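You operate a simulated robot arm through the tools that you are given. There is no shell and no other tool. Be economical: measure what you need, move in short steps, check, and stop when the job is done.

Carry out the task below with a simulated robot arm. There is one attempt and no reset: what you move stays moved.

TASK
Press the black cap on to the blue tub in the tub filler.
Fine: use the plunger with the red pad; slide back to LOAD with the tub in it; nothing spilt.

It is judged by the outcome, as a careful person would: the job done as asked, and still so three seconds after it is handed in. It fails if anything else is knocked over, pushed out of place, dropped, spilled or broken.

THE ROBOT
A 7-joint arm with a two-finger parallel gripper, fixed in place. Base frame: the origin is at the foot of the arm, x ahead of it, y to its left, z up; the work surface is at about z = 800. Lengths are in mm, angles in rad, forces in N, time in s.
With the tool pointing down near the work surface it reaches from about 240 to 680 mm from the base axis. Its first joint turns from -1.152 to 1.152 rad. Payload 2.4 kg.
Tool frame: the origin (TCP) lies between the finger pads and is the grasp point; the fingertips stand 30 mm ahead of it; z points along the fingers, y is the line along which they close. The gripper opens to 94 mm. The fingers are 28 mm wide and 10 mm thick; the gripper's body (50 by 96 mm) begins 55 mm behind the TCP.
Orientation is that of the tool frame in the base frame, as a unit quaternion [x, y, z, w]. With the fingers straight down and closing along the base's y, the tool's x points along the base's -x, its y along +y and its z along -z.

THE INTERFACE
- The arm moves only by the tool servo_tool. Its argument "series" is text: rows parted by semicolons, each of 7 numbers parted by spaces: the shift along the tool's x, y, z in mm, then the turn, a rotation vector about the tool's x, y, z in rad, then the gripper command, from -1 (fully open) to 1 (shut), values between in proportion. In form: dx dy dz rx ry rz hand; .... A call has 1 to 8 rows; each row shifts and turns the commanded pose from where the row before left it, along the tool's axes as they then stand. A row lasts 0.2 s, in which the tool goes at most 50 mm and 0.15 rad; a call with a longer step from one row to the next is refused whole, and so is a gripper value outside its range. A pose out of reach is approached as far as the arm can. The call stops where the force on the tool passes 40 N (or 10 N more than at its start, if that is more) or the arm is blocked; 0.2 s more then pass. The fingers move at their own pace (about 153 mm/s each) and stop on an object; they squeeze with about 27 N. The grip force told is the motor's: it shows also when the fingers shut on nothing. Time passes only in rows, and 0.2 s behind the last, so rows that do not move let the fingers close. It gives the time, the measured TCP pose, the force on the tool (base axes), the opening and the grip force at its end, in the units of the frame above (readings bear some noise).
- Cameras (640 x 400 px; columns grow to the right, rows downward): "scene" is fixed at [37.1, 468.2, 1451.1]; the picture's right is [-0.79, -0.62, 0.00], its down [-0.31, 0.39, -0.87] and it looks along [0.53, -0.68, -0.50] (base axes); focal length 318 px, centre (320, 200). "wrist" rides on the gripper at [-37, 0, -58] in the tool frame; the picture's right is [0.00, -1.00, 0.00], its down [0.97, 0.00, -0.24] and it looks along [0.24, 0.00, 0.97] (tool axes); focal length 218 px, centre (320, 200).
- get_image(camera): a new picture of that camera. No time passes.
- pixel_to_xyz(camera, pixels): there is no depth. For up to 12 entries [column, row, z] of the newest picture of that camera ("zoom" is the newest enlarged one), the place [x, y] in the base frame at which the ray of that pixel passes the height z, good to about 3 mm. No time passes.
- inspect(camera, box): a new picture of the part [left, top, right, bottom] of that camera's present view, enlarged. No time passes.
- close_job(): hands the job in; it is judged then, once.

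Work in short steps. Measure before you move; look again where a grasp or a placing could have gone wrong, and mend it. You have 80 turns and 54 pictures in all, the two below and enlarged ones among them. Open the gripper and draw the arm clear of the work before you hand the job in, unless the task says otherwise; then end with one line.

The tools are called by a JSON object that holds its "fn" and its "kwargs". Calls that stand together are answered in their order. servo_tool: Moves the arm, as the interface text tells. Its arguments: {"type":"object","properties":{"series":{"type":"string"}},"required":["series"]} The other tools are called the same way: get_image (camera) takes a picture; pixel_to_xyz (camera, pixels) gives the place at which the rays of pixels pass given heights; inspect (camera, box) takes an enlarged picture of a part of a camera's view; close_job () hands the job in.

At the start:

```text
clock: 0.0
tool_pos: [437.0, 54.8, 1184.8]
orientation: [0.0, 1.0, -0.001, -0.001]
contact_force: [0.6, -0.5, -0.5]
gripper_width: 94.1
grip_force: 0.2
```

scene: 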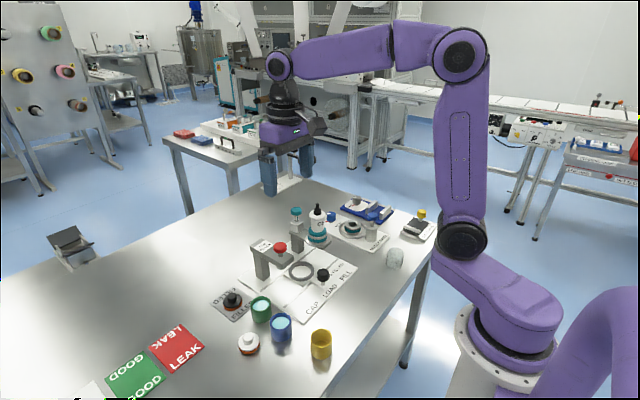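
wrist: 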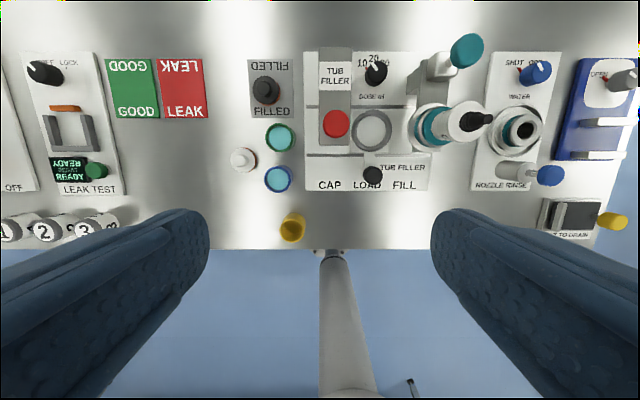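

The wrist view shows the tub filler around (370,120), with coloured tubs near (280,140) and (280,180). I enlarge both views.

{"fn": "inspect", "kwargs": {"camera": "scene", "box": [200, 190, 440, 370]}}

{"fn": "inspect", "kwargs": {"camera": "wrist", "box": [220, 30, 500, 250]}}

```text
2.22 times, centred on (320, 280) of scene
```

zoom: 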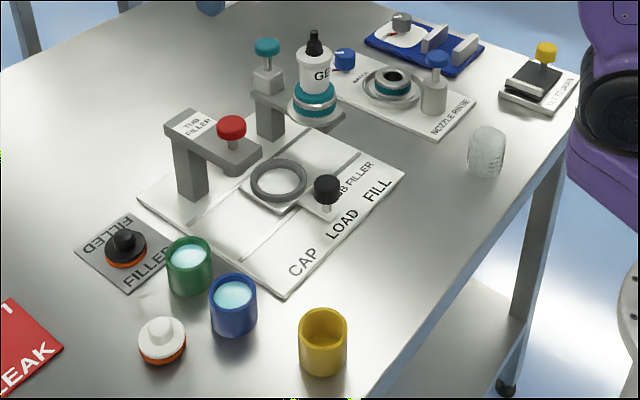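

```text
1.82 times, centred on (360, 140) of wrist
```

zoom: 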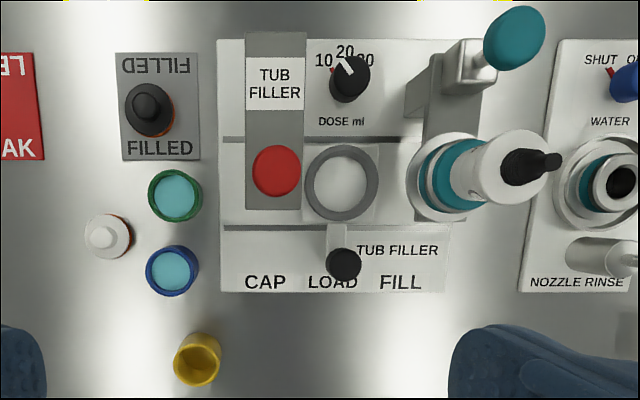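

I measure the tops of the tub, ring, cap, knob and plunger at several heights from both views, to fix heights by parallax.

{"fn": "pixel_to_xyz", "kwargs": {"camera": "zoom", "pixels": [[171, 270, 800], [171, 270, 840], [171, 270, 860], [341, 182, 800], [341, 182, 830], [344, 264, 830], [344, 264, 860], [150, 108, 800], [150, 108, 830], [276, 170, 880], [276, 170, 920], [175, 195, 850]]}}

{"fn": "pixel_to_xyz", "kwargs": {"camera": "scene", "pixels": [[280.8, 323.7, 800], [280.8, 323.7, 840], [280.8, 323.7, 860], [301.5, 271, 800], [301.5, 271, 830], [322.7, 272, 830], [322.7, 272, 860], [232.2, 297, 800], [232.2, 297, 830], [279.9, 245.8, 880], [279.9, 245.8, 920], [261, 303.4, 850]]}}

```text
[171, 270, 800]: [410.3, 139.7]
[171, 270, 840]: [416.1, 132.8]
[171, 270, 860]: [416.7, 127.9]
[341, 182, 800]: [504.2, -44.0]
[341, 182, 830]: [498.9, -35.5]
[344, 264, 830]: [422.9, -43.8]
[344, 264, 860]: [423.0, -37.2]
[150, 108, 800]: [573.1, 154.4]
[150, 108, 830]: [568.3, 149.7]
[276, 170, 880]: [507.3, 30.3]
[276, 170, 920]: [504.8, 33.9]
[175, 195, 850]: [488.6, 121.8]
```

```text
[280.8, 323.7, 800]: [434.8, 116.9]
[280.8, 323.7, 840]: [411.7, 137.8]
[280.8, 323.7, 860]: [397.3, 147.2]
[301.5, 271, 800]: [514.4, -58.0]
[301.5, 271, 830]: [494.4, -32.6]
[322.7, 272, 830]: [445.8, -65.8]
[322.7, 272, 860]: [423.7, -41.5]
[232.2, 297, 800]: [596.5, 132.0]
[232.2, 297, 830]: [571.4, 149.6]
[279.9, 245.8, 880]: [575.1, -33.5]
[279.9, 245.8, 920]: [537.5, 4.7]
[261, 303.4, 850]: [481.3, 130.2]
```

Estimates so far: blue tub top (415,134,~838), ring (497,-35,~827), black knob (423,-39,~859), cap (569,149,~832), plunger (505,35,~950). I go down to look closer.

{"fn": "servo_tool", "kwargs": {"series": "-15 12 45 0 0 0 -1; -15 12 45 0 0 0 -1; -15 11 45 0 0 0 -1; -15 0 15 0 0 0 -1; 0 0 0 0 0 0 -1"}}

{"fn": "get_image", "kwargs": {"camera": "wrist"}}

```text
clock: 1.2
tool_pos: [495.3, 91.5, 1031.4]
orientation: [0.0, 1.0, 0.0, 0.0]
contact_force: [0.2, 0.2, 0.6]
gripper_width: 94.0
grip_force: 0.1
```

```text
49 pictures are left
```

wrist: 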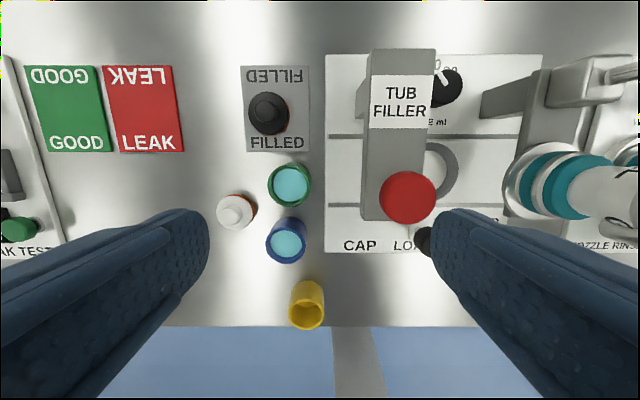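

The blue tub's rim is near (286,241), the white cap near (236,211), the black cap near (269,115). I enlarge that area.

{"fn": "inspect", "kwargs": {"camera": "wrist", "box": [200, 60, 360, 340]}}

{"fn": "inspect", "kwargs": {"camera": "wrist", "box": [210, 160, 338, 270]}}

```text
1.43 times, centred on (280, 200) of wrist
```

zoom: 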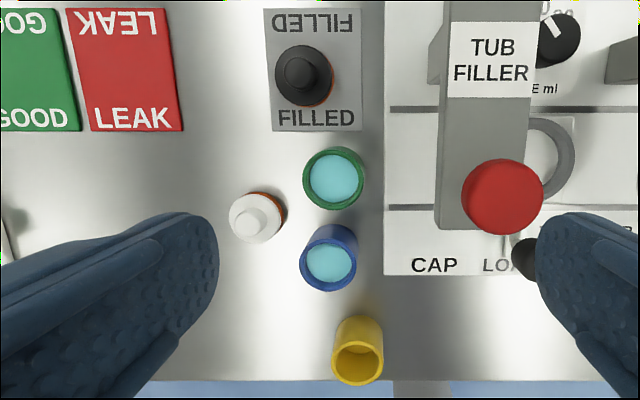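

```text
3.64 times, centred on (274, 215) of wrist
```

zoom: 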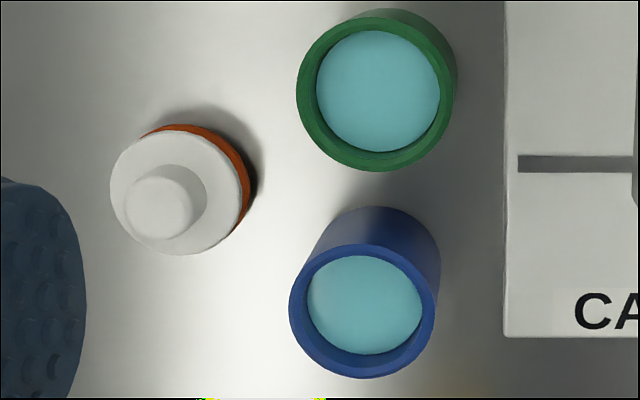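

The blue rim is centred at zoom (362,311), spanning 289–436; I read off coordinates.

{"fn": "pixel_to_xyz", "kwargs": {"camera": "zoom", "pixels": [[362, 311, 830], [362, 311, 850], [289, 311, 840], [436, 311, 840], [176, 192, 815], [110, 192, 815], [242, 192, 815], [375, 90, 840], [296, 90, 840], [455, 90, 840], [441, 270, 800], [505, 335, 805]]}}

```text
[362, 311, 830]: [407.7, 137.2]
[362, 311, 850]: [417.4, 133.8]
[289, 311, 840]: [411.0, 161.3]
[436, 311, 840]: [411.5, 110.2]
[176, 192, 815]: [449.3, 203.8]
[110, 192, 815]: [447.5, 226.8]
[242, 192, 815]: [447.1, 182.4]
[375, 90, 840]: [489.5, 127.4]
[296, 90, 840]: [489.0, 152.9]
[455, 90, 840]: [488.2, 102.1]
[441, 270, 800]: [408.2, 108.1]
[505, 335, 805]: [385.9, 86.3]
```

The blue tub is ≈51 mm wide at (413,135). I check the ring and slide closely to learn heights.

{"fn": "inspect", "kwargs": {"camera": "scene", "box": [240, 210, 370, 310]}}

{"fn": "inspect", "kwargs": {"camera": "scene", "box": [210, 270, 310, 370]}}

```text
4.00 times, centred on (305, 260) of scene
```

zoom: 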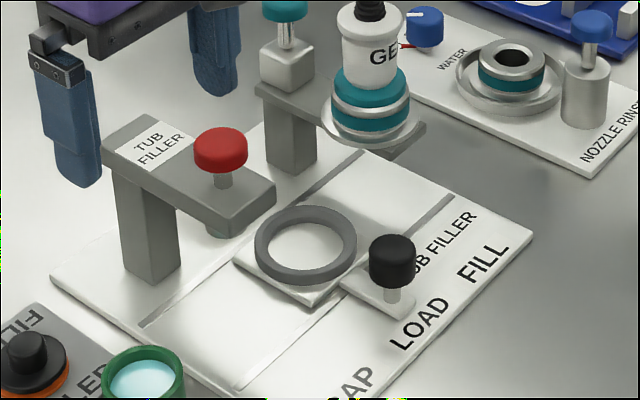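

```text
4.00 times, centred on (260, 320) of scene
```

zoom: 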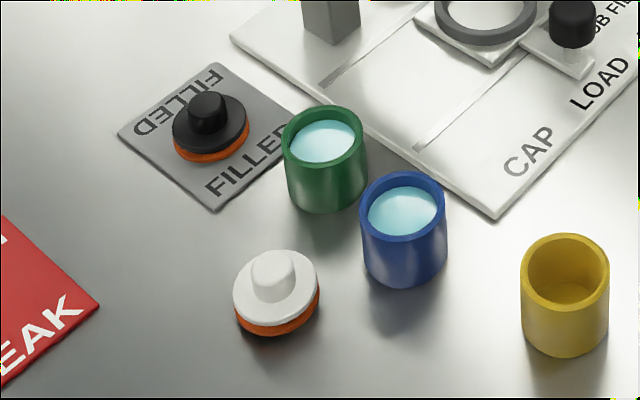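

Ring top ≈827, inner ≈55 mm, so the tub fits with ~25 mm protruding. I move above the blue tub with opening ~80 mm, stopping high at z≈900.

{"fn": "servo_tool", "kwargs": {"series": "28 15 20 0 0 0 -0.7; 28 15 20 0 0 0 -0.7; 26.3 13.5 20 0 0 0 -0.7; 0 0 35 0 0 0 -0.7; 0 0 35 0 0 0 -0.7; 0 0 0 0 0 0 -0.7"}}

{"fn": "get_image", "kwargs": {"camera": "wrist"}}

{"fn": "inspect", "kwargs": {"camera": "scene", "box": [210, 230, 370, 370]}}

```text
clock: 2.6
tool_pos: [413.9, 135.0, 902.4]
orientation: [0.0, 1.0, 0.0, 0.0]
contact_force: [-0.1, 0.0, 0.9]
gripper_width: 80.1
grip_force: 0.1
```

```text
44 pictures are left
```

wrist: 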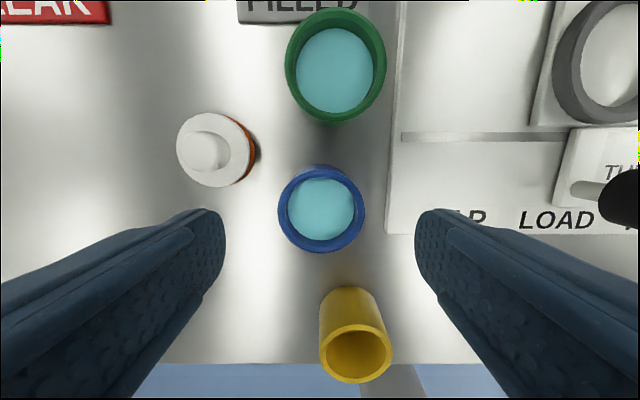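

```text
2.86 times, centred on (290, 300) of scene
```

zoom: 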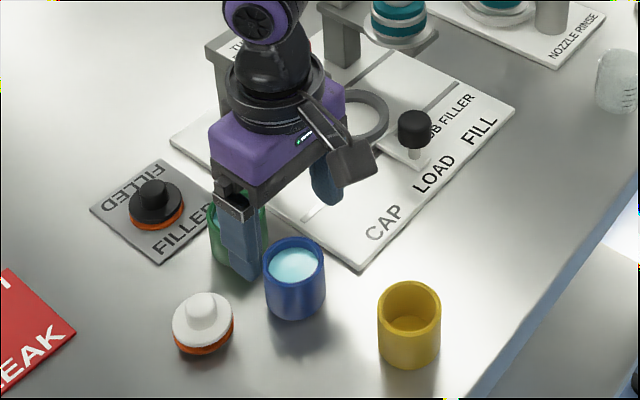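

Before grasping I look at the bracket on the hand (scene ≈(305,185)), because of the tight space beside the plunger arm.

{"fn": "inspect", "kwargs": {"camera": "scene", "box": [255, 180, 335, 290]}}

{"fn": "pixel_to_xyz", "kwargs": {"camera": "scene", "pixels": [[284.2, 264.5, 910], [284.2, 264.5, 930], [297.5, 248, 910], [297.5, 248, 930], [279.9, 245.8, 950], [279.9, 245.8, 960], [398, 294, 850]]}}

```text
3.64 times, centred on (295, 235) of scene
```

zoom: 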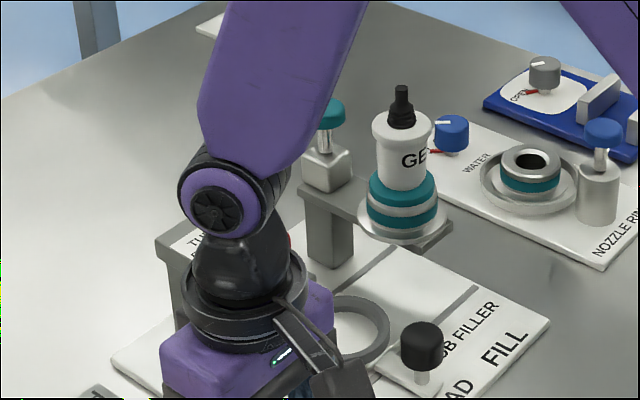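

```text
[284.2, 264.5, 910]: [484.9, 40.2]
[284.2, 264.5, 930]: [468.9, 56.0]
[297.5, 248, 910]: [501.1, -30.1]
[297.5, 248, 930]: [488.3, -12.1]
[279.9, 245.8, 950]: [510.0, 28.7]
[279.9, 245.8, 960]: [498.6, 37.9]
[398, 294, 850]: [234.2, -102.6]
```

The arm over the plunger tops out at ~932 and spans y≈14–58, so when loading I'll yaw the hand ~60° to keep the body and bracket clear. Now I descend to the tub and grip the upper part (TCP z≈853).

{"fn": "servo_tool", "kwargs": {"series": "0 0 25 0 0 0 -0.7; 0 0 24 0 0 0 -0.7; 0 0 0 0 0 0 -0.7; 0 0 0 0 0 0 0.2; 0 0 0 0 0 0 0.2; 0 0 0 0 0 0 0.2"}}

{"fn": "get_image", "kwargs": {"camera": "wrist"}}

```text
clock: 4.0
tool_pos: [414.0, 135.0, 854.6]
orientation: [0.001, 1.0, 0.0, 0.0]
contact_force: [-0.1, 0.1, -0.3]
gripper_width: 48.7
grip_force: 26.9
```

```text
41 pictures are left
```

wrist: 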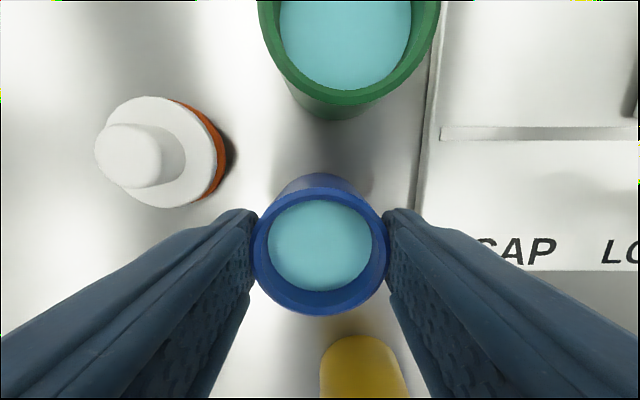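

The tub is gripped (48.7 mm, 27 N). I lift gently and yaw 60°.

{"fn": "servo_tool", "kwargs": {"series": "0 0 -10 0 0 0 0.2; 0 0 -20 0 0 0 0.2; 0 0 -25 0 0 0 0.2; 0 0 -25 0 0 0 0.2; 0 0 -10 0 0 0 0.2; 0 0 0 0 0 0.1 0.2; 0 0 0 0 0 0.15 0.2; 0 0 0 0 0 0.15 0.2"}}

{"fn": "servo_tool", "kwargs": {"series": "0 0 0 0 0 0.15 0.2; 0 0 0 0 0 0.15 0.2; 0 0 0 0 0 0.15 0.2; 0 0 0 0 0 0.13 0.2; 0 0 0 0 0 0.07 0.2; 0 0 0 0 0 0 0.2"}}

{"fn": "get_image", "kwargs": {"camera": "scene"}}

{"fn": "get_image", "kwargs": {"camera": "wrist"}}

```text
clock: 5.8
tool_pos: [414.4, 133.3, 944.2]
orientation: [0.199, 0.98, 0.0, 0.0]
contact_force: [-0.6, -0.2, 0.8]
gripper_width: 37.4
grip_force: 0.0
```

```text
clock: 7.2
tool_pos: [415.4, 135.1, 944.6]
orientation: [0.502, 0.865, 0.0, 0.0]
contact_force: [0.1, -0.8, -0.7]
gripper_width: 37.4
grip_force: 0.2
```

```text
40 pictures are left
```

scene: 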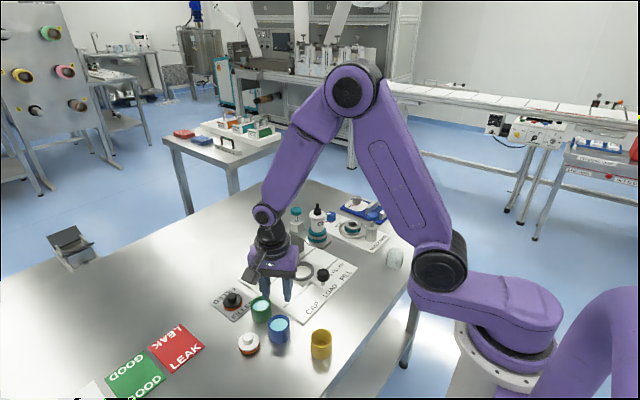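

```text
39 pictures are left
```

wrist: 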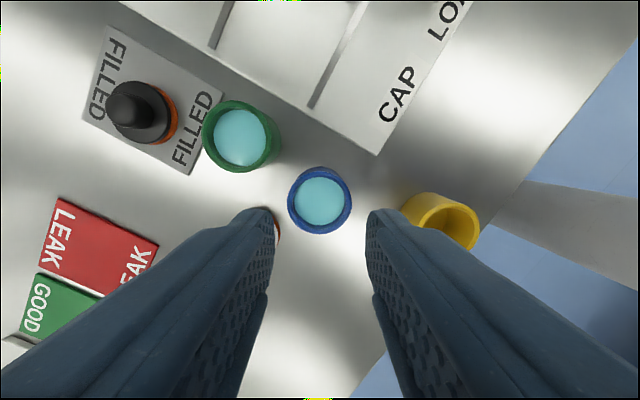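

The tub slipped out on lifting and stands where it was: the grip was too near the finger ends and too shallow. I undo the yaw, open, and check the tub.

{"fn": "servo_tool", "kwargs": {"series": "0 0 0 0 0 -0.15 -0.7; 0 0 0 0 0 -0.15 -0.7; 0 0 0 0 0 -0.15 -0.7; 0 0 0 0 0 -0.15 -0.7; 0 0 0 0 0 -0.15 -0.7; 0 0 0 0 0 -0.15 -0.7; 0 0 0 0 0 -0.15 -0.7; 0 0 0 0 0 0 -0.7"}}

{"fn": "inspect", "kwargs": {"camera": "wrist", "box": [240, 120, 400, 280]}}

{"fn": "inspect", "kwargs": {"camera": "scene", "box": [240, 280, 320, 360]}}

```text
clock: 9.0
tool_pos: [415.2, 134.0, 944.1]
orientation: [-0.001, 1.0, 0.0, 0.0]
contact_force: [-0.4, -0.5, 0.4]
gripper_width: 80.3
grip_force: 0.1
```

```text
2.50 times, centred on (320, 200) of wrist
```

zoom: 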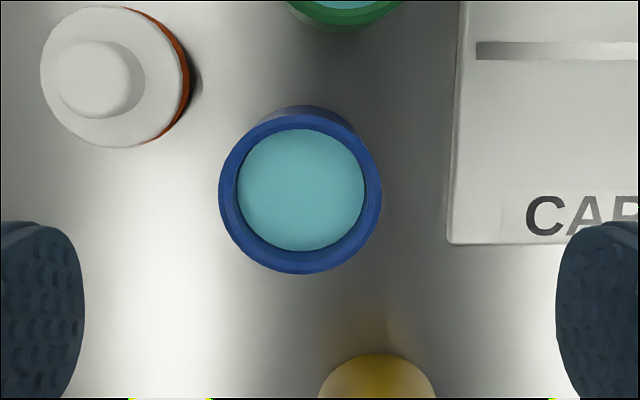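

```text
5.00 times, centred on (280, 320) of scene
```

zoom: 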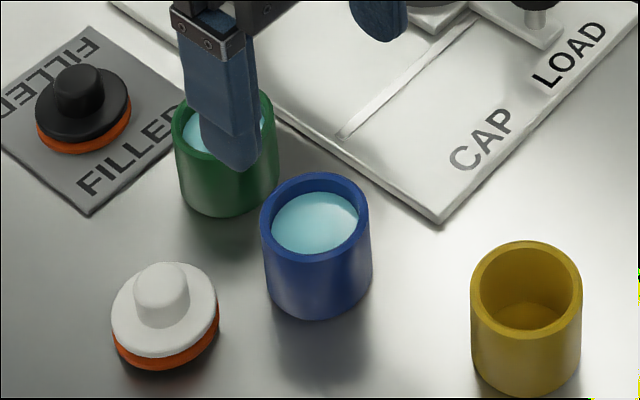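

The tub stands intact, now centred at about (415,139). I shift +5 mm in y and grip deeper (TCP z≈842) with full closing force.

{"fn": "servo_tool", "kwargs": {"series": "0 5 20 0 0 0 -0.62; 0 0 35 0 0 0 -0.62; 0 0 35 0 0 0 -0.62; 0 0 12 0 0 0 -0.62; 0 0 0 0 0 0 -0.62; 0 0 0 0 0 0 1; 0 0 0 0 0 0 1; 0 0 0 0 0 0 1"}}

{"fn": "get_image", "kwargs": {"camera": "wrist"}}

```text
clock: 10.8
tool_pos: [415.6, 138.6, 843.1]
orientation: [0.0, 1.0, 0.0, 0.001]
contact_force: [-0.5, -0.6, -0.4]
gripper_width: 48.8
grip_force: 27.2
```

```text
36 pictures are left
```

wrist: 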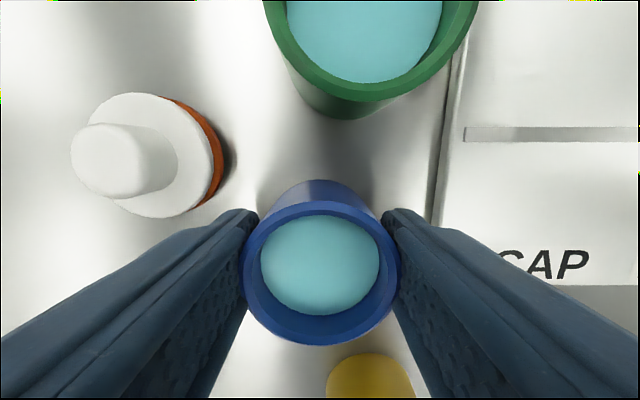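

Grip holds at 48.8 mm, centred. I lift slowly and check.

{"fn": "servo_tool", "kwargs": {"series": "0 0 -4 0 0 0 1; 0 0 -6 0 0 0 1; 0 0 -8 0 0 0 1; 0 0 -8 0 0 0 1; 0 0 -4 0 0 0 1; 0 0 0 0 0 0 1"}}

{"fn": "get_image", "kwargs": {"camera": "wrist"}}

```text
clock: 12.2
tool_pos: [413.9, 137.5, 872.4]
orientation: [0.0, 1.0, 0.0, 0.001]
contact_force: [-0.4, -0.3, -0.6]
gripper_width: 48.8
grip_force: 26.9
```

```text
35 pictures are left
```

wrist: 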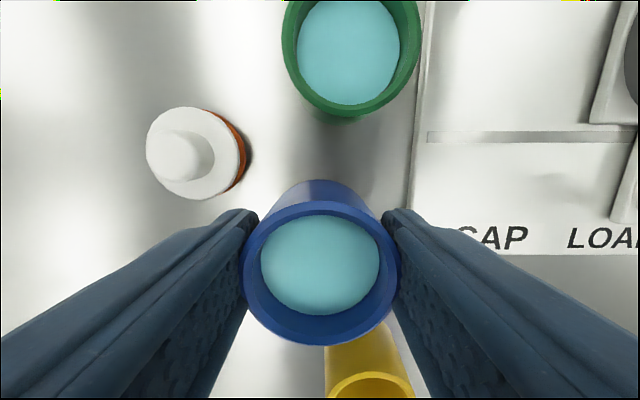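

It holds. I raise further and yaw.

{"fn": "servo_tool", "kwargs": {"series": "0 0 -8 0 0 0 1; 0 0 -14 0 0 0 1; 0 0 -14 0 0 0 1; 0 0 -12 0 0 0 1; 0 0 -5 0 0 0.05 1; 0 0 0 0 0 0.1 1; 0 0 0 0 0 0.12 1; 0 0 0 0 0 0.12 1"}}

{"fn": "servo_tool", "kwargs": {"series": "0 0 0 0 0 0.12 1; 0 0 0 0 0 0.12 1; 0 0 0 0 0 0.12 1; 0 0 0 0 0 0.12 1; 0 0 0 0 0 0.1 1; 0 0 0 0 0 0.07 1; 0 0 0 0 0 0.01 1; 0 0 0 0 0 0 1"}}

{"fn": "get_image", "kwargs": {"camera": "wrist"}}

{"fn": "inspect", "kwargs": {"camera": "scene", "box": [200, 190, 370, 350]}}

```text
clock: 14.0
tool_pos: [413.5, 138.4, 925.9]
orientation: [0.195, 0.981, 0.0, 0.0]
contact_force: [-0.1, -0.2, -1.1]
gripper_width: 48.8
grip_force: 26.8
```

```text
clock: 15.8
tool_pos: [414.2, 139.1, 927.1]
orientation: [0.502, 0.865, 0.0, 0.0]
contact_force: [0.6, 0.0, -0.5]
gripper_width: 48.7
grip_force: 26.8
```

```text
34 pictures are left
```

wrist: 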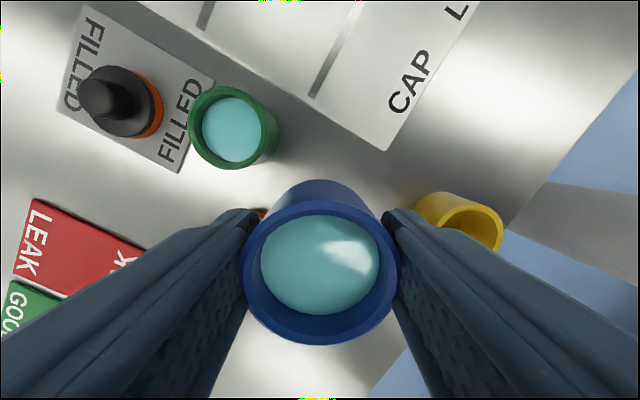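

```text
2.50 times, centred on (285, 270) of scene
```

zoom: 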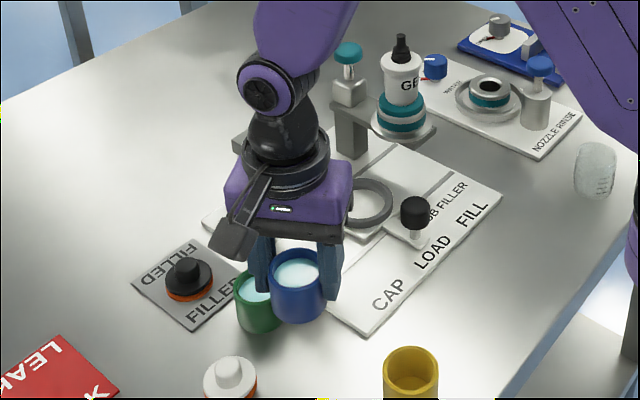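

Tub is held level. I add a bit more yaw (≈66°) and carry it in −y, in front of the plunger arm, at z≈927.

{"fn": "servo_tool", "kwargs": {"series": "0 0 0 0 0 0.1 1; -7.3 -3.3 0 0 0 0 1; -14.6 -6.5 0 0 0 0 1; -20.1 -8.95 0 0 0 0 1; -20.1 -8.95 0 0 0 0 1; -20.1 -8.95 0 0 0 0 1; -20.1 -8.95 0 0 0 0 1; -14.6 -6.5 0 0 0 0 1"}}

{"fn": "servo_tool", "kwargs": {"series": "-14.6 -6.5 0 0 0 0 1; -14.6 -6.5 0 0 0 0 1; -9.1 -4.1 0 0 0 0 1; -3 -1.3 0 0 0 0 1; 0 0 0 0 0 0 1"}}

{"fn": "get_image", "kwargs": {"camera": "wrist"}}

```text
clock: 17.6
tool_pos: [414.3, 10.4, 925.9]
orientation: [0.544, 0.839, 0.0, 0.0]
contact_force: [-1.0, 0.1, -0.7]
gripper_width: 48.8
grip_force: 27.2
```

```text
clock: 18.8
tool_pos: [414.4, -34.1, 926.3]
orientation: [0.544, 0.839, -0.001, 0.0]
contact_force: [-0.2, 0.2, -0.8]
gripper_width: 48.6
grip_force: 27.1
```

```text
32 pictures are left
```

wrist: 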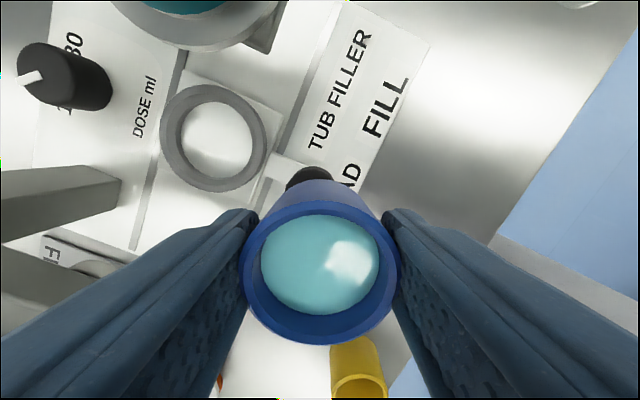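

The ring is visible at (213,137); I read its position at candidate heights.

{"fn": "pixel_to_xyz", "kwargs": {"camera": "wrist", "pixels": [[213, 136, 820], [213, 136, 827], [213, 136, 834], [160, 136, 827], [266, 136, 827], [178, 136, 827], [253, 136, 827], [212, 84, 827], [212, 188, 827], [107, 180, 932], [107, 180, 910], [120, 206, 910]]}}

{"fn": "pixel_to_xyz", "kwargs": {"camera": "scene", "pixels": [[301.5, 271, 820], [301.5, 271, 827], [301.5, 271, 834]]}}

```text
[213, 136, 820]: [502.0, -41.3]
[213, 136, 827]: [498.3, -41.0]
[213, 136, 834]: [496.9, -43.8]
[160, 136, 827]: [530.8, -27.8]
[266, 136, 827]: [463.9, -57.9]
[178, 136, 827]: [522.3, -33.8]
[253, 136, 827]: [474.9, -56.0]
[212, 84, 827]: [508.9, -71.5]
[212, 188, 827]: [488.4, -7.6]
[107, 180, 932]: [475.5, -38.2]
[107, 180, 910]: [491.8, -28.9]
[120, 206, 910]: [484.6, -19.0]
```

```text
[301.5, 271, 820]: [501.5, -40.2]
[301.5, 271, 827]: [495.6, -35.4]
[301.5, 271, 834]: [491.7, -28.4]
```

Ring centre ≈(498.5,−39). I move over it at the same height.

{"fn": "servo_tool", "kwargs": {"series": "-3.9 7.5 0 0 0 0 1; -7 13.4 0 0 0 0 1; -8.5 16.4 0 0 0 0 1; -8.5 16.4 0 0 0 0 1; -7 13.5 0 0 0 0 1; -3.9 7.5 0 0 0 0 1; 0 0 0 0 0 0 1"}}

{"fn": "get_image", "kwargs": {"camera": "wrist"}}

{"fn": "inspect", "kwargs": {"camera": "scene", "box": [240, 170, 370, 310]}}

```text
clock: 20.4
tool_pos: [498.6, -38.6, 925.7]
orientation: [0.544, 0.839, 0.0, 0.001]
contact_force: [-0.6, -0.7, 0.5]
gripper_width: 48.8
grip_force: 26.6
```

```text
31 pictures are left
```

wrist: 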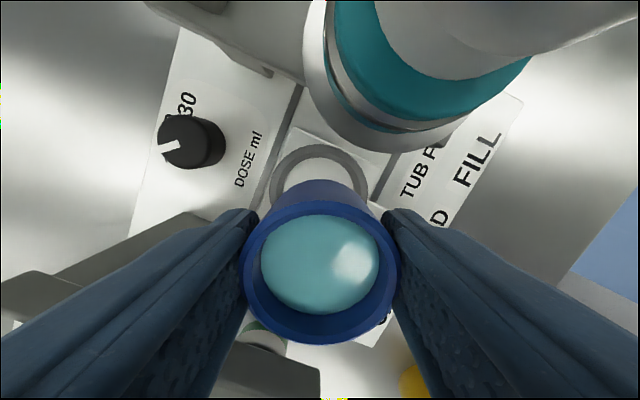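

```text
2.86 times, centred on (305, 240) of scene
```

zoom: 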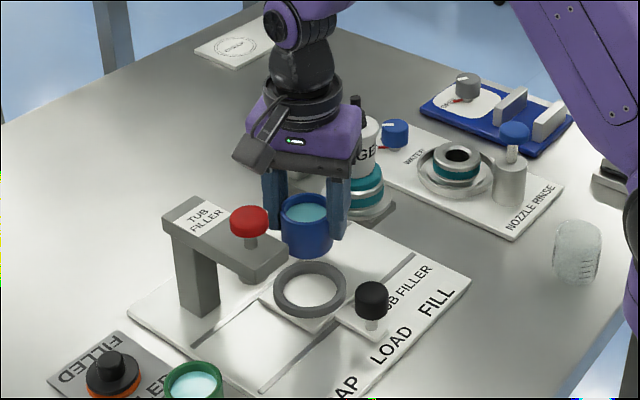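

Aligned: ring columns 270–369 centre on 320, and the clearances look fine. I descend to just above the ring.

{"fn": "servo_tool", "kwargs": {"series": "0 0 8 0 0 0 1; 0 0 14 0 0 0 1; 0 0 14 0 0 0 1; 0 0 9 0 0 0 1; 0 0 4 0 0 0 1; 0 0 0 0 0 0 1"}}

{"fn": "inspect", "kwargs": {"camera": "scene", "box": [250, 190, 350, 290]}}

{"fn": "get_image", "kwargs": {"camera": "wrist"}}

```text
clock: 21.8
tool_pos: [499.2, -39.2, 877.2]
orientation: [0.544, 0.839, 0.0, -0.001]
contact_force: [-0.2, 0.2, -0.5]
gripper_width: 48.7
grip_force: 27.1
```

```text
4.00 times, centred on (300, 240) of scene
```

zoom: 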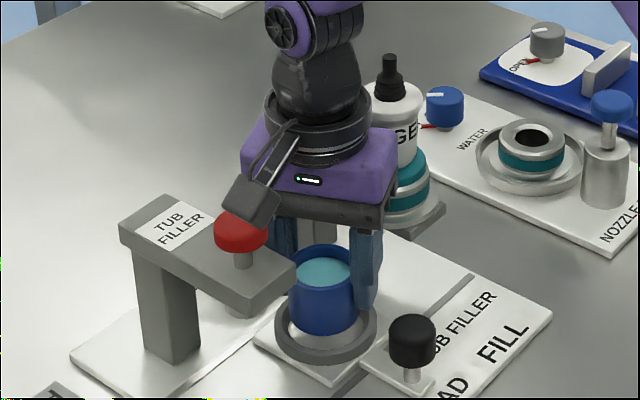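

```text
28 pictures are left
```

wrist: 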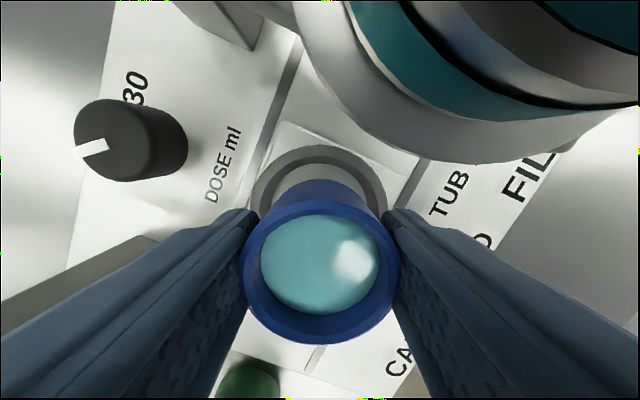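

Centred in the ring. I lower in small steps.

{"fn": "servo_tool", "kwargs": {"series": "0 0 4 0 0 0 1; 0 0 4 0 0 0 1; 0 0 4 0 0 0 1; 0 0 0 0 0 0 1"}}

{"fn": "inspect", "kwargs": {"camera": "scene", "box": [250, 200, 350, 300]}}

```text
clock: 22.8
tool_pos: [498.6, -40.1, 866.3]
orientation: [0.544, 0.839, -0.001, 0.0]
contact_force: [0.4, 0.3, -1.6]
gripper_width: 48.9
grip_force: 27.3
```

```text
4.00 times, centred on (300, 250) of scene
```

zoom: 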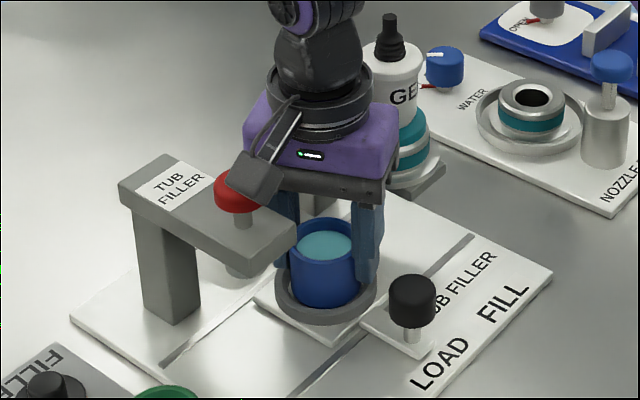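

Going in cleanly, no contact force. Continue in 2 mm steps.

{"fn": "servo_tool", "kwargs": {"series": "0 0 2 0 0 0 1; 0 0 2 0 0 0 1; 0 0 2 0 0 0 1; 0 0 0 0 0 0 1"}}

{"fn": "servo_tool", "kwargs": {"series": "0 0 2 0 0 0 1; 0 0 0 0 0 0 1"}}

{"fn": "servo_tool", "kwargs": {"series": "0 0 1.5 0 0 0 1; 0 0 0 0 0 0 1"}}

```text
clock: 23.8
tool_pos: [498.1, -39.7, 858.7]
orientation: [0.544, 0.839, 0.0, 0.0]
contact_force: [-0.7, -1.1, 1.0]
gripper_width: 48.9
grip_force: 26.2
```

```text
clock: 24.4
tool_pos: [498.5, -39.9, 857.4]
orientation: [0.544, 0.839, 0.0, 0.002]
contact_force: [-4.5, 0.5, 25.2]
gripper_width: 48.7
grip_force: 26.8
```

```text
clock: 25.0
tool_pos: [498.9, -39.5, 856.5]
orientation: [0.544, 0.839, -0.001, 0.001]
contact_force: [-3.4, 0.8, 29.3]
gripper_width: 48.8
grip_force: 26.8
```

Contact at 857 (25–29 N): seated. I relax 2 mm upward and open a little.

{"fn": "servo_tool", "kwargs": {"series": "0 0 -2 0 0 0 1; 0 0 0 0 0 0 0; 0 0 0 0 0 0 -0.2; 0 0 0 0 0 0 -0.32; 0 0 0 0 0 0 -0.32"}}

{"fn": "get_image", "kwargs": {"camera": "wrist"}}

{"fn": "inspect", "kwargs": {"camera": "scene", "box": [265, 220, 345, 300]}}

```text
clock: 26.2
tool_pos: [498.1, -38.2, 857.3]
orientation: [0.544, 0.839, 0.0, 0.0]
contact_force: [0.1, -0.5, 1.6]
gripper_width: 61.7
grip_force: 0.1
```

```text
26 pictures are left
```

wrist: 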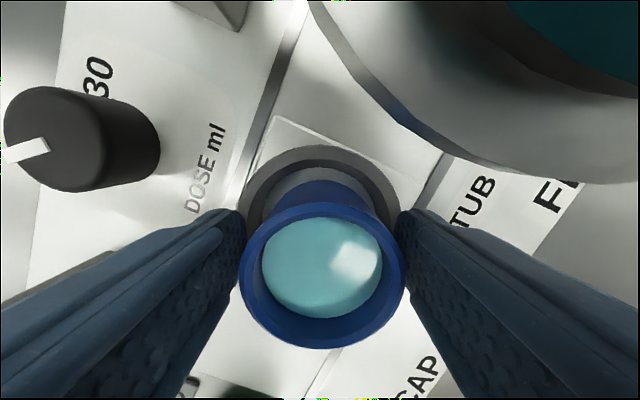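

```text
5.00 times, centred on (305, 260) of scene
```

zoom: 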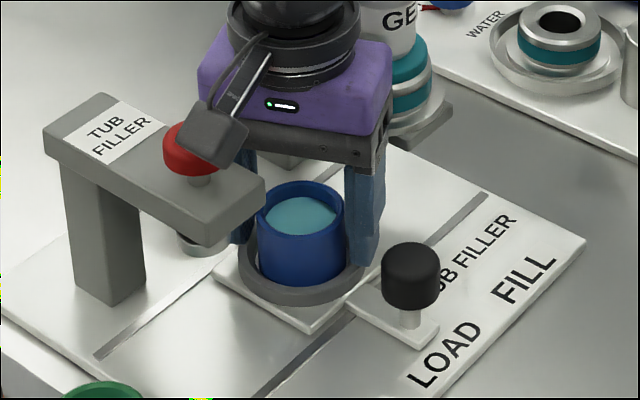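

The tub is in the ring. I rise straight up.

{"fn": "servo_tool", "kwargs": {"series": "0 0 -5 0 0 0 -0.36; 0 0 -15 0 0 0 -0.36; 0 0 -35 0 0 0 -0.36; 0 0 -45 0 0 0 -0.36; 0 0 -40 0 0 0 -0.36; 0 0 0 0 0 0 -0.36"}}

{"fn": "get_image", "kwargs": {"camera": "wrist"}}

{"fn": "inspect", "kwargs": {"camera": "scene", "box": [210, 220, 350, 330]}}

```text
clock: 27.6
tool_pos: [498.6, -39.4, 999.2]
orientation: [0.544, 0.839, 0.0, 0.001]
contact_force: [-0.1, 0.0, 0.8]
gripper_width: 63.9
grip_force: 0.1
```

```text
24 pictures are left
```

wrist: 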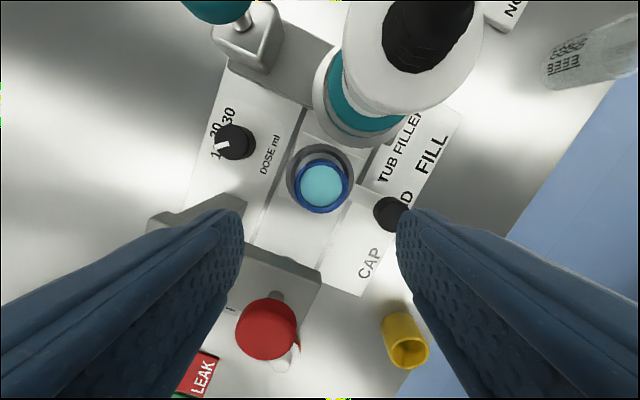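

```text
3.64 times, centred on (280, 275) of scene
```

zoom: 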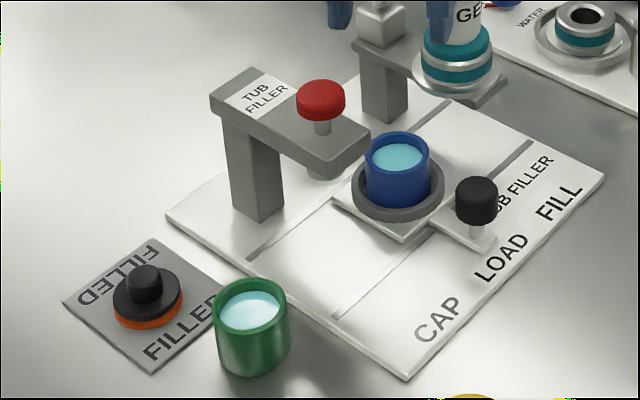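

The tub sits well in the ring. Now I travel over to the black cap at ≈(569,149), staying above the plunger.

{"fn": "servo_tool", "kwargs": {"series": "0 0 -15 0 0 0 -0.36; 23.8 23.5 0 0 0 0 -0.36; 23.8 23.5 0 0 0 0 -0.36; 23.8 23.5 0 0 0 0 -0.36; 23.8 23.5 0 0 0 0 -0.36; 23.8 23.5 0 0 0 0 -0.36; 23.8 23.5 0 0 0 0 -0.36; 0 0 0 0 0 0 -0.36"}}

{"fn": "servo_tool", "kwargs": {"series": "0 0 40 0 0 0 -0.36; 0 0 40 0 0 0 -0.36; 0 0 0 0 0 0 -0.36"}}

{"fn": "get_image", "kwargs": {"camera": "wrist"}}

```text
clock: 29.4
tool_pos: [570.3, 148.7, 1013.3]
orientation: [0.544, 0.839, 0.0, 0.0]
contact_force: [1.2, 0.3, -0.2]
gripper_width: 63.8
grip_force: 0.0
```

```text
clock: 30.2
tool_pos: [570.6, 148.2, 931.9]
orientation: [0.544, 0.839, 0.0, 0.0]
contact_force: [0.7, -0.3, -0.2]
gripper_width: 63.7
grip_force: 0.1
```

```text
22 pictures are left
```

wrist: 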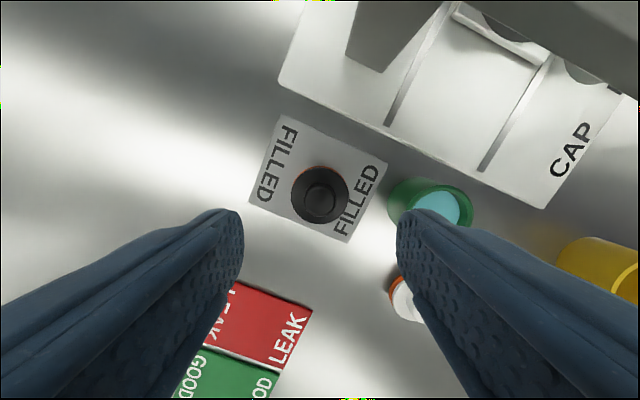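

Cap is centred under the tool at (320,198). I descend to the knob (TCP ≈846) and close.

{"fn": "servo_tool", "kwargs": {"series": "0 0 30 0 0 0 -0.36; 0 0 30 0 0 0 -0.36; 0 0 18 0 0 0 -0.36; 0 0 6 0 0 0 -0.36; 0 0 0 0 0 0 -0.36"}}

{"fn": "get_image", "kwargs": {"camera": "wrist"}}

{"fn": "inspect", "kwargs": {"camera": "scene", "box": [200, 260, 280, 330]}}

```text
clock: 31.4
tool_pos: [569.9, 149.3, 848.6]
orientation: [0.544, 0.839, 0.0, -0.001]
contact_force: [0.5, 0.1, -0.4]
gripper_width: 63.7
grip_force: 0.0
```

```text
21 pictures are left
```

wrist: 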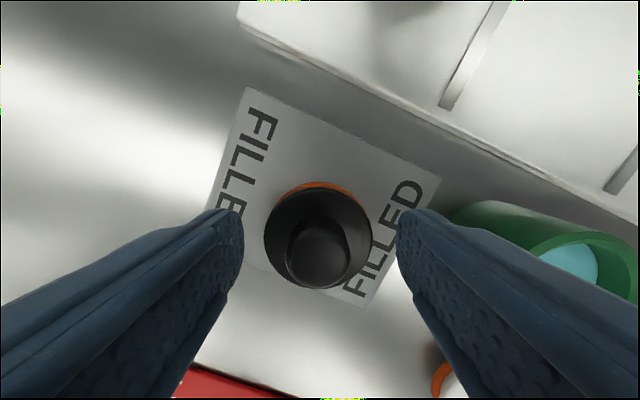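

```text
5.71 times, centred on (240, 295) of scene
```

zoom: 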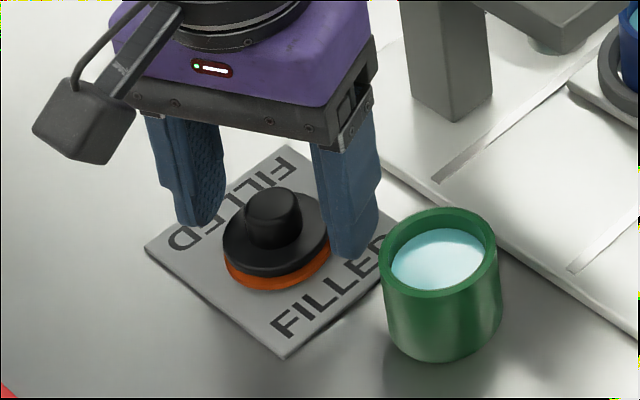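

Tips are beside the knob, centred. I close.

{"fn": "servo_tool", "kwargs": {"series": "0 0 0 0 0 0 1; 0 0 0 0 0 0 1; 0 0 0 0 0 0 1"}}

{"fn": "servo_tool", "kwargs": {"series": "0 0 -4 0 0 0 1; 0 0 -8 0 0 0 1; 0 0 -10 0 0 0 1; 0 0 -6 0 0 0 1; 0 0 0 0 0 0 1"}}

{"fn": "inspect", "kwargs": {"camera": "scene", "box": [200, 260, 280, 330]}}

```text
clock: 32.2
tool_pos: [569.9, 148.6, 848.2]
orientation: [0.544, 0.839, 0.001, 0.0]
contact_force: [0.2, -0.2, 0.6]
gripper_width: 43.6
grip_force: 26.7
```

```text
clock: 33.4
tool_pos: [570.1, 147.4, 877.4]
orientation: [0.544, 0.839, -0.001, 0.001]
contact_force: [0.0, 0.1, 0.0]
gripper_width: 44.6
grip_force: 27.2
```

```text
5.71 times, centred on (240, 295) of scene
```

zoom: 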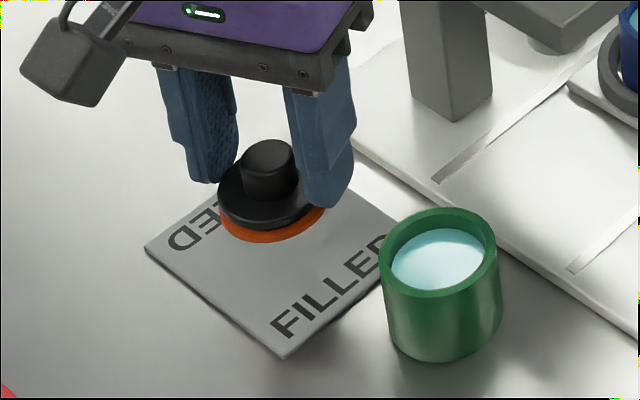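

The fingers caught the disc's edge, not the knob — a poor grip. I set it back down and regrip on the knob slightly higher.

{"fn": "servo_tool", "kwargs": {"series": "0 0 10 0 0 0 1; 0 0 12 0 0 0 1; 0 0 5 0 0 0 1; 0 0 0 0 0 0 1"}}

{"fn": "servo_tool", "kwargs": {"series": "0 0 1 0 0 0 1; 0 0 0 0 0 0 0; 0 0 0 0 0 0 -0.3; 0 0 -4 0 0 0 -0.3; 0 0 0 0 0 0 -0.3"}}

{"fn": "inspect", "kwargs": {"camera": "scene", "box": [200, 260, 280, 330]}}

{"fn": "get_image", "kwargs": {"camera": "wrist"}}

```text
clock: 34.4
tool_pos: [570.0, 146.3, 849.5]
orientation: [0.544, 0.839, 0.0, 0.0]
contact_force: [0.1, -0.5, 0.0]
gripper_width: 44.7
grip_force: 26.7
```

```text
clock: 35.6
tool_pos: [569.2, 148.8, 852.5]
orientation: [0.544, 0.839, 0.001, 0.0]
contact_force: [-0.3, 0.1, -0.4]
gripper_width: 60.9
grip_force: 0.0
```

```text
5.71 times, centred on (240, 295) of scene
```

zoom: 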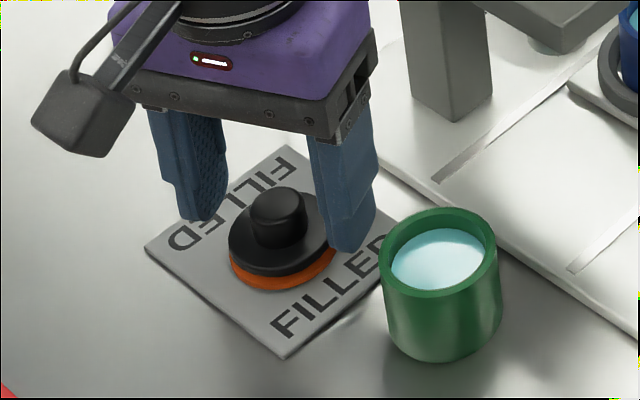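

```text
17 pictures are left
```

wrist: 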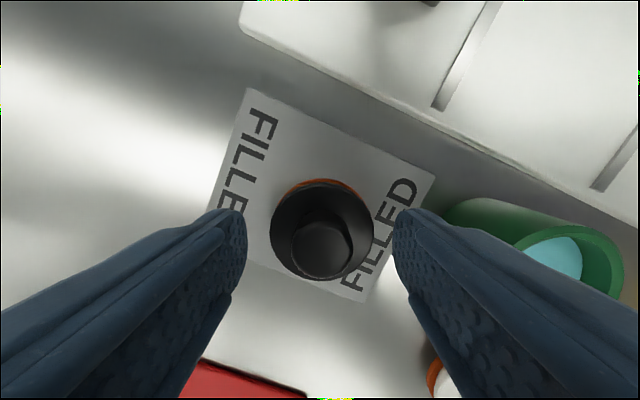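

The cap is down and centred. I close on the knob at TCP 852.

{"fn": "servo_tool", "kwargs": {"series": "0 0 0 0 0 0 1; 0 0 0 0 0 0 1; 0 0 0 0 0 0 1; 0 0 0 0 0 0 1"}}

```text
clock: 36.6
tool_pos: [568.9, 147.6, 852.4]
orientation: [0.544, 0.839, 0.001, 0.0]
contact_force: [-0.2, -0.8, 0.7]
gripper_width: 22.0
grip_force: 26.4
```

Width 22.0 — on the knob. I lift slowly and check.

{"fn": "servo_tool", "kwargs": {"series": "0 0 -4 0 0 0 1; 0 0 -8 0 0 0 1; 0 0 -10 0 0 0 1; 0 0 -10 0 0 0 1; 0 0 -6 0 0 0 1; 0 0 0 0 0 0 1"}}

{"fn": "inspect", "kwargs": {"camera": "scene", "box": [200, 250, 280, 320]}}

```text
clock: 38.0
tool_pos: [570.0, 148.1, 890.0]
orientation: [0.545, 0.839, 0.001, -0.001]
contact_force: [-0.2, 0.4, -1.1]
gripper_width: 21.3
grip_force: 27.1
```

```text
5.71 times, centred on (240, 285) of scene
```

zoom: 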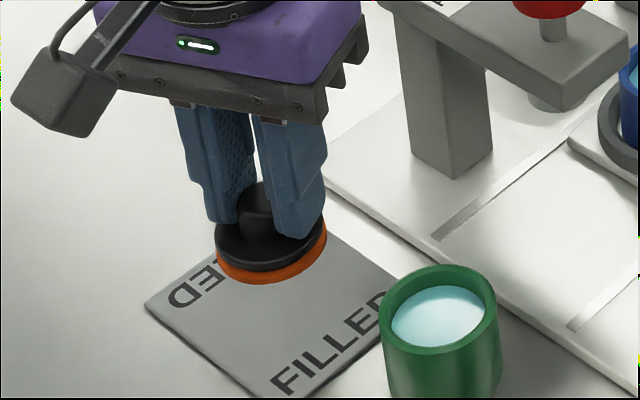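

Held; the width went 22.0→21.3, so I check whether it's slipping while raising a little more.

{"fn": "servo_tool", "kwargs": {"series": "0 0 0 0 0 0 1; 0 0 0 0 0 0 1; 0 0 -5 0 0 0 1; 0 0 -5 0 0 0 1; 0 0 0 0 0 0 1; 0 0 0 0 0 0 1"}}

{"fn": "get_image", "kwargs": {"camera": "wrist"}}

```text
clock: 39.4
tool_pos: [569.7, 148.6, 900.1]
orientation: [0.544, 0.839, -0.001, 0.0]
contact_force: [-0.2, 0.5, -0.3]
gripper_width: 21.6
grip_force: 27.3
```

```text
15 pictures are left
```

wrist: 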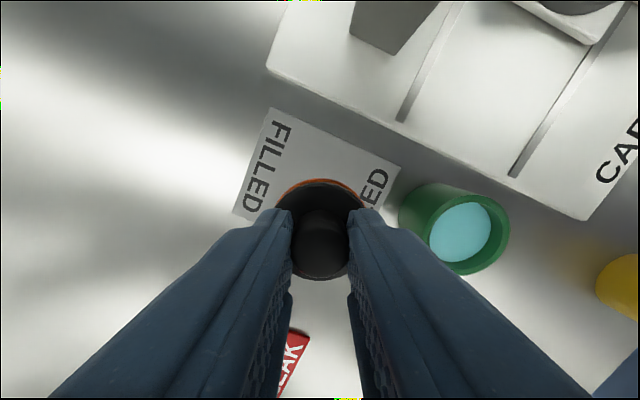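

Stable. I raise to clear the plunger and carry the cap towards the tub.

{"fn": "servo_tool", "kwargs": {"series": "0 0 -12 0 0 0 1; 0 0 -25 0 0 0 1; 0 0 -30 0 0 0 1; 0 0 -30 0 0 0 1; 0 0 -23 0 0 0 1; -8 -8 0 0 0 0 1; -15 -15 0 0 0 0 1; -18 -18 0 0 0 0 1"}}

{"fn": "servo_tool", "kwargs": {"series": "-20 -20 0 0 0 0 1; -20 -20 0 0 0 0 1; -20 -20 0 0 0 0 1; -18 -18 0 0 0 0 1; -14 -14 0 0 0 0 1; -7.1 -6.5 0 0 0 0 1; -3 -2.8 0 0 0 0 1; 0 0 0 0 0 0 1"}}

{"fn": "get_image", "kwargs": {"camera": "wrist"}}

```text
clock: 41.2
tool_pos: [547.0, 94.0, 1020.0]
orientation: [0.544, 0.839, 0.0, 0.0]
contact_force: [-0.1, 0.6, 0.4]
gripper_width: 21.6
grip_force: 27.6
```

```text
clock: 43.0
tool_pos: [495.9, -41.4, 1018.7]
orientation: [0.544, 0.839, 0.0, 0.0]
contact_force: [1.0, -0.8, -0.1]
gripper_width: 21.3
grip_force: 26.9
```

```text
14 pictures are left
```

wrist: 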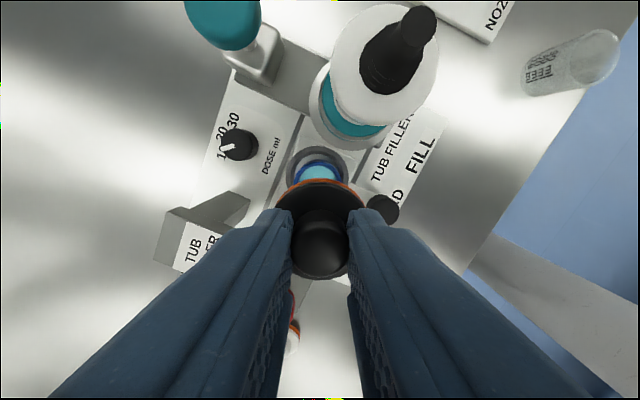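

Ring and tub appear centred under the cap (cols 286–350). I descend to just above the tub.

{"fn": "servo_tool", "kwargs": {"series": "0 0 12 0 0 0 1; 0 0 24 0 0 0 1; 0 0 24 0 0 0 1; 0 0 20 0 0 0 1; 0 0 10 0 0 0 1; 0 0 0 0 0 0 1"}}

{"fn": "get_image", "kwargs": {"camera": "wrist"}}

{"fn": "inspect", "kwargs": {"camera": "scene", "box": [265, 210, 345, 290]}}

```text
clock: 44.4
tool_pos: [497.1, -39.3, 931.3]
orientation: [0.544, 0.839, -0.001, 0.001]
contact_force: [-0.2, 0.0, 0.2]
gripper_width: 21.8
grip_force: 27.3
```

```text
13 pictures are left
```

wrist: 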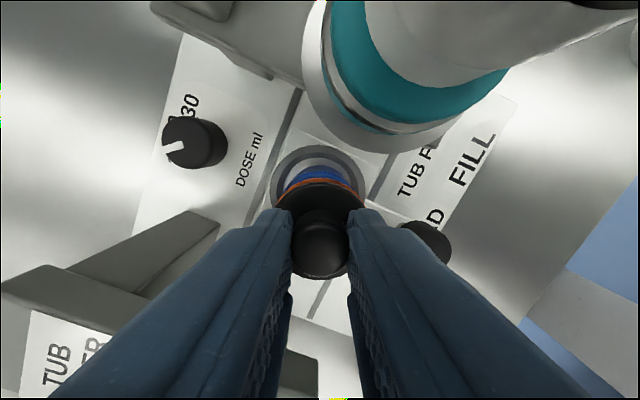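

```text
5.00 times, centred on (305, 250) of scene
```

zoom: 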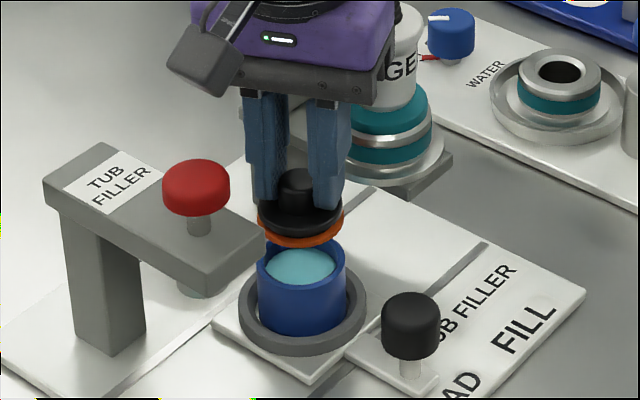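

Cap and tub line up in both views (scene cols 300/301). I lower in small steps until contact.

{"fn": "servo_tool", "kwargs": {"series": "0 0 8 0 0 0 1; 0 0 8 0 0 0 1; 0 0 5 0 0 0 1; 0 0 3 0 0 0 1; 0 0 0 0 0 0 1"}}

{"fn": "servo_tool", "kwargs": {"series": "0 0 2 0 0 0 1; 0 0 2 0 0 0 1; 0 0 0 0 0 0 1"}}

```text
clock: 45.6
tool_pos: [498.4, -39.4, 906.4]
orientation: [0.544, 0.839, 0.0, 0.0]
contact_force: [0.3, -0.7, 0.1]
gripper_width: 21.4
grip_force: 27.1
```

```text
clock: 46.4
tool_pos: [496.6, -40.1, 902.0]
orientation: [0.544, 0.839, 0.0, 0.0]
contact_force: [-1.0, -0.5, 3.0]
gripper_width: 21.6
grip_force: 27.5
```

{"fn": "servo_tool", "kwargs": {"series": "0 0 1 0 0 0 1; 0 0 0 0 0 0 1"}}

{"fn": "inspect", "kwargs": {"camera": "scene", "box": [275, 225, 335, 285]}}

```text
clock: 47.0
tool_pos: [499.8, -40.0, 901.2]
orientation: [0.545, 0.839, 0.0, 0.0]
contact_force: [-1.2, 0.9, 5.0]
gripper_width: 21.5
grip_force: 27.4
```

```text
6.67 times, centred on (305, 255) of scene
```

zoom: 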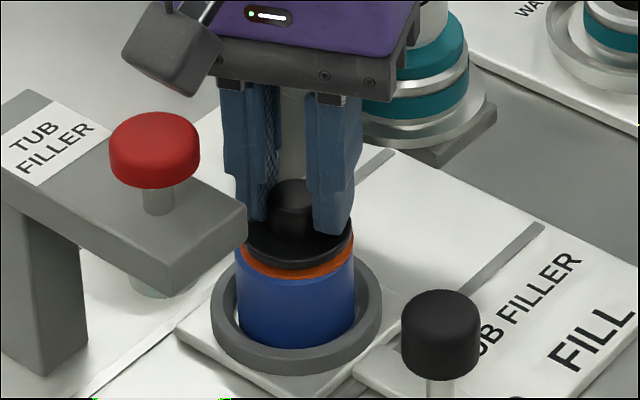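

The cap rests centred on the tub (5 N). I release and rise straight up.

{"fn": "servo_tool", "kwargs": {"series": "0 0 0 0 0 0 0.4; 0 0 0 0 0 0 0.1; 0 0 0 0 0 0 0.1; 0 0 -10 0 0 0 0.1; 0 0 -30 0 0 0 0.1; 0 0 -45 0 0 0 0.1; 0 0 -35 0 0 0 0.1; 0 0 0 0 0 0 0.1"}}

{"fn": "inspect", "kwargs": {"camera": "scene", "box": [255, 215, 345, 305]}}

```text
clock: 48.8
tool_pos: [499.0, -39.6, 1021.5]
orientation: [0.544, 0.839, 0.0, 0.0]
contact_force: [0.0, -0.5, -1.5]
gripper_width: 42.1
grip_force: 0.0
```

```text
4.44 times, centred on (300, 260) of scene
```

zoom: 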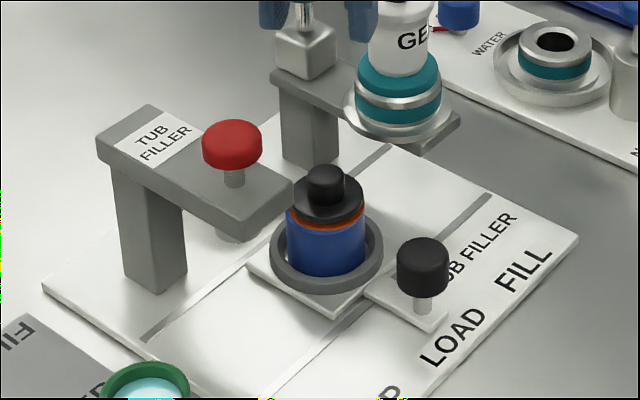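

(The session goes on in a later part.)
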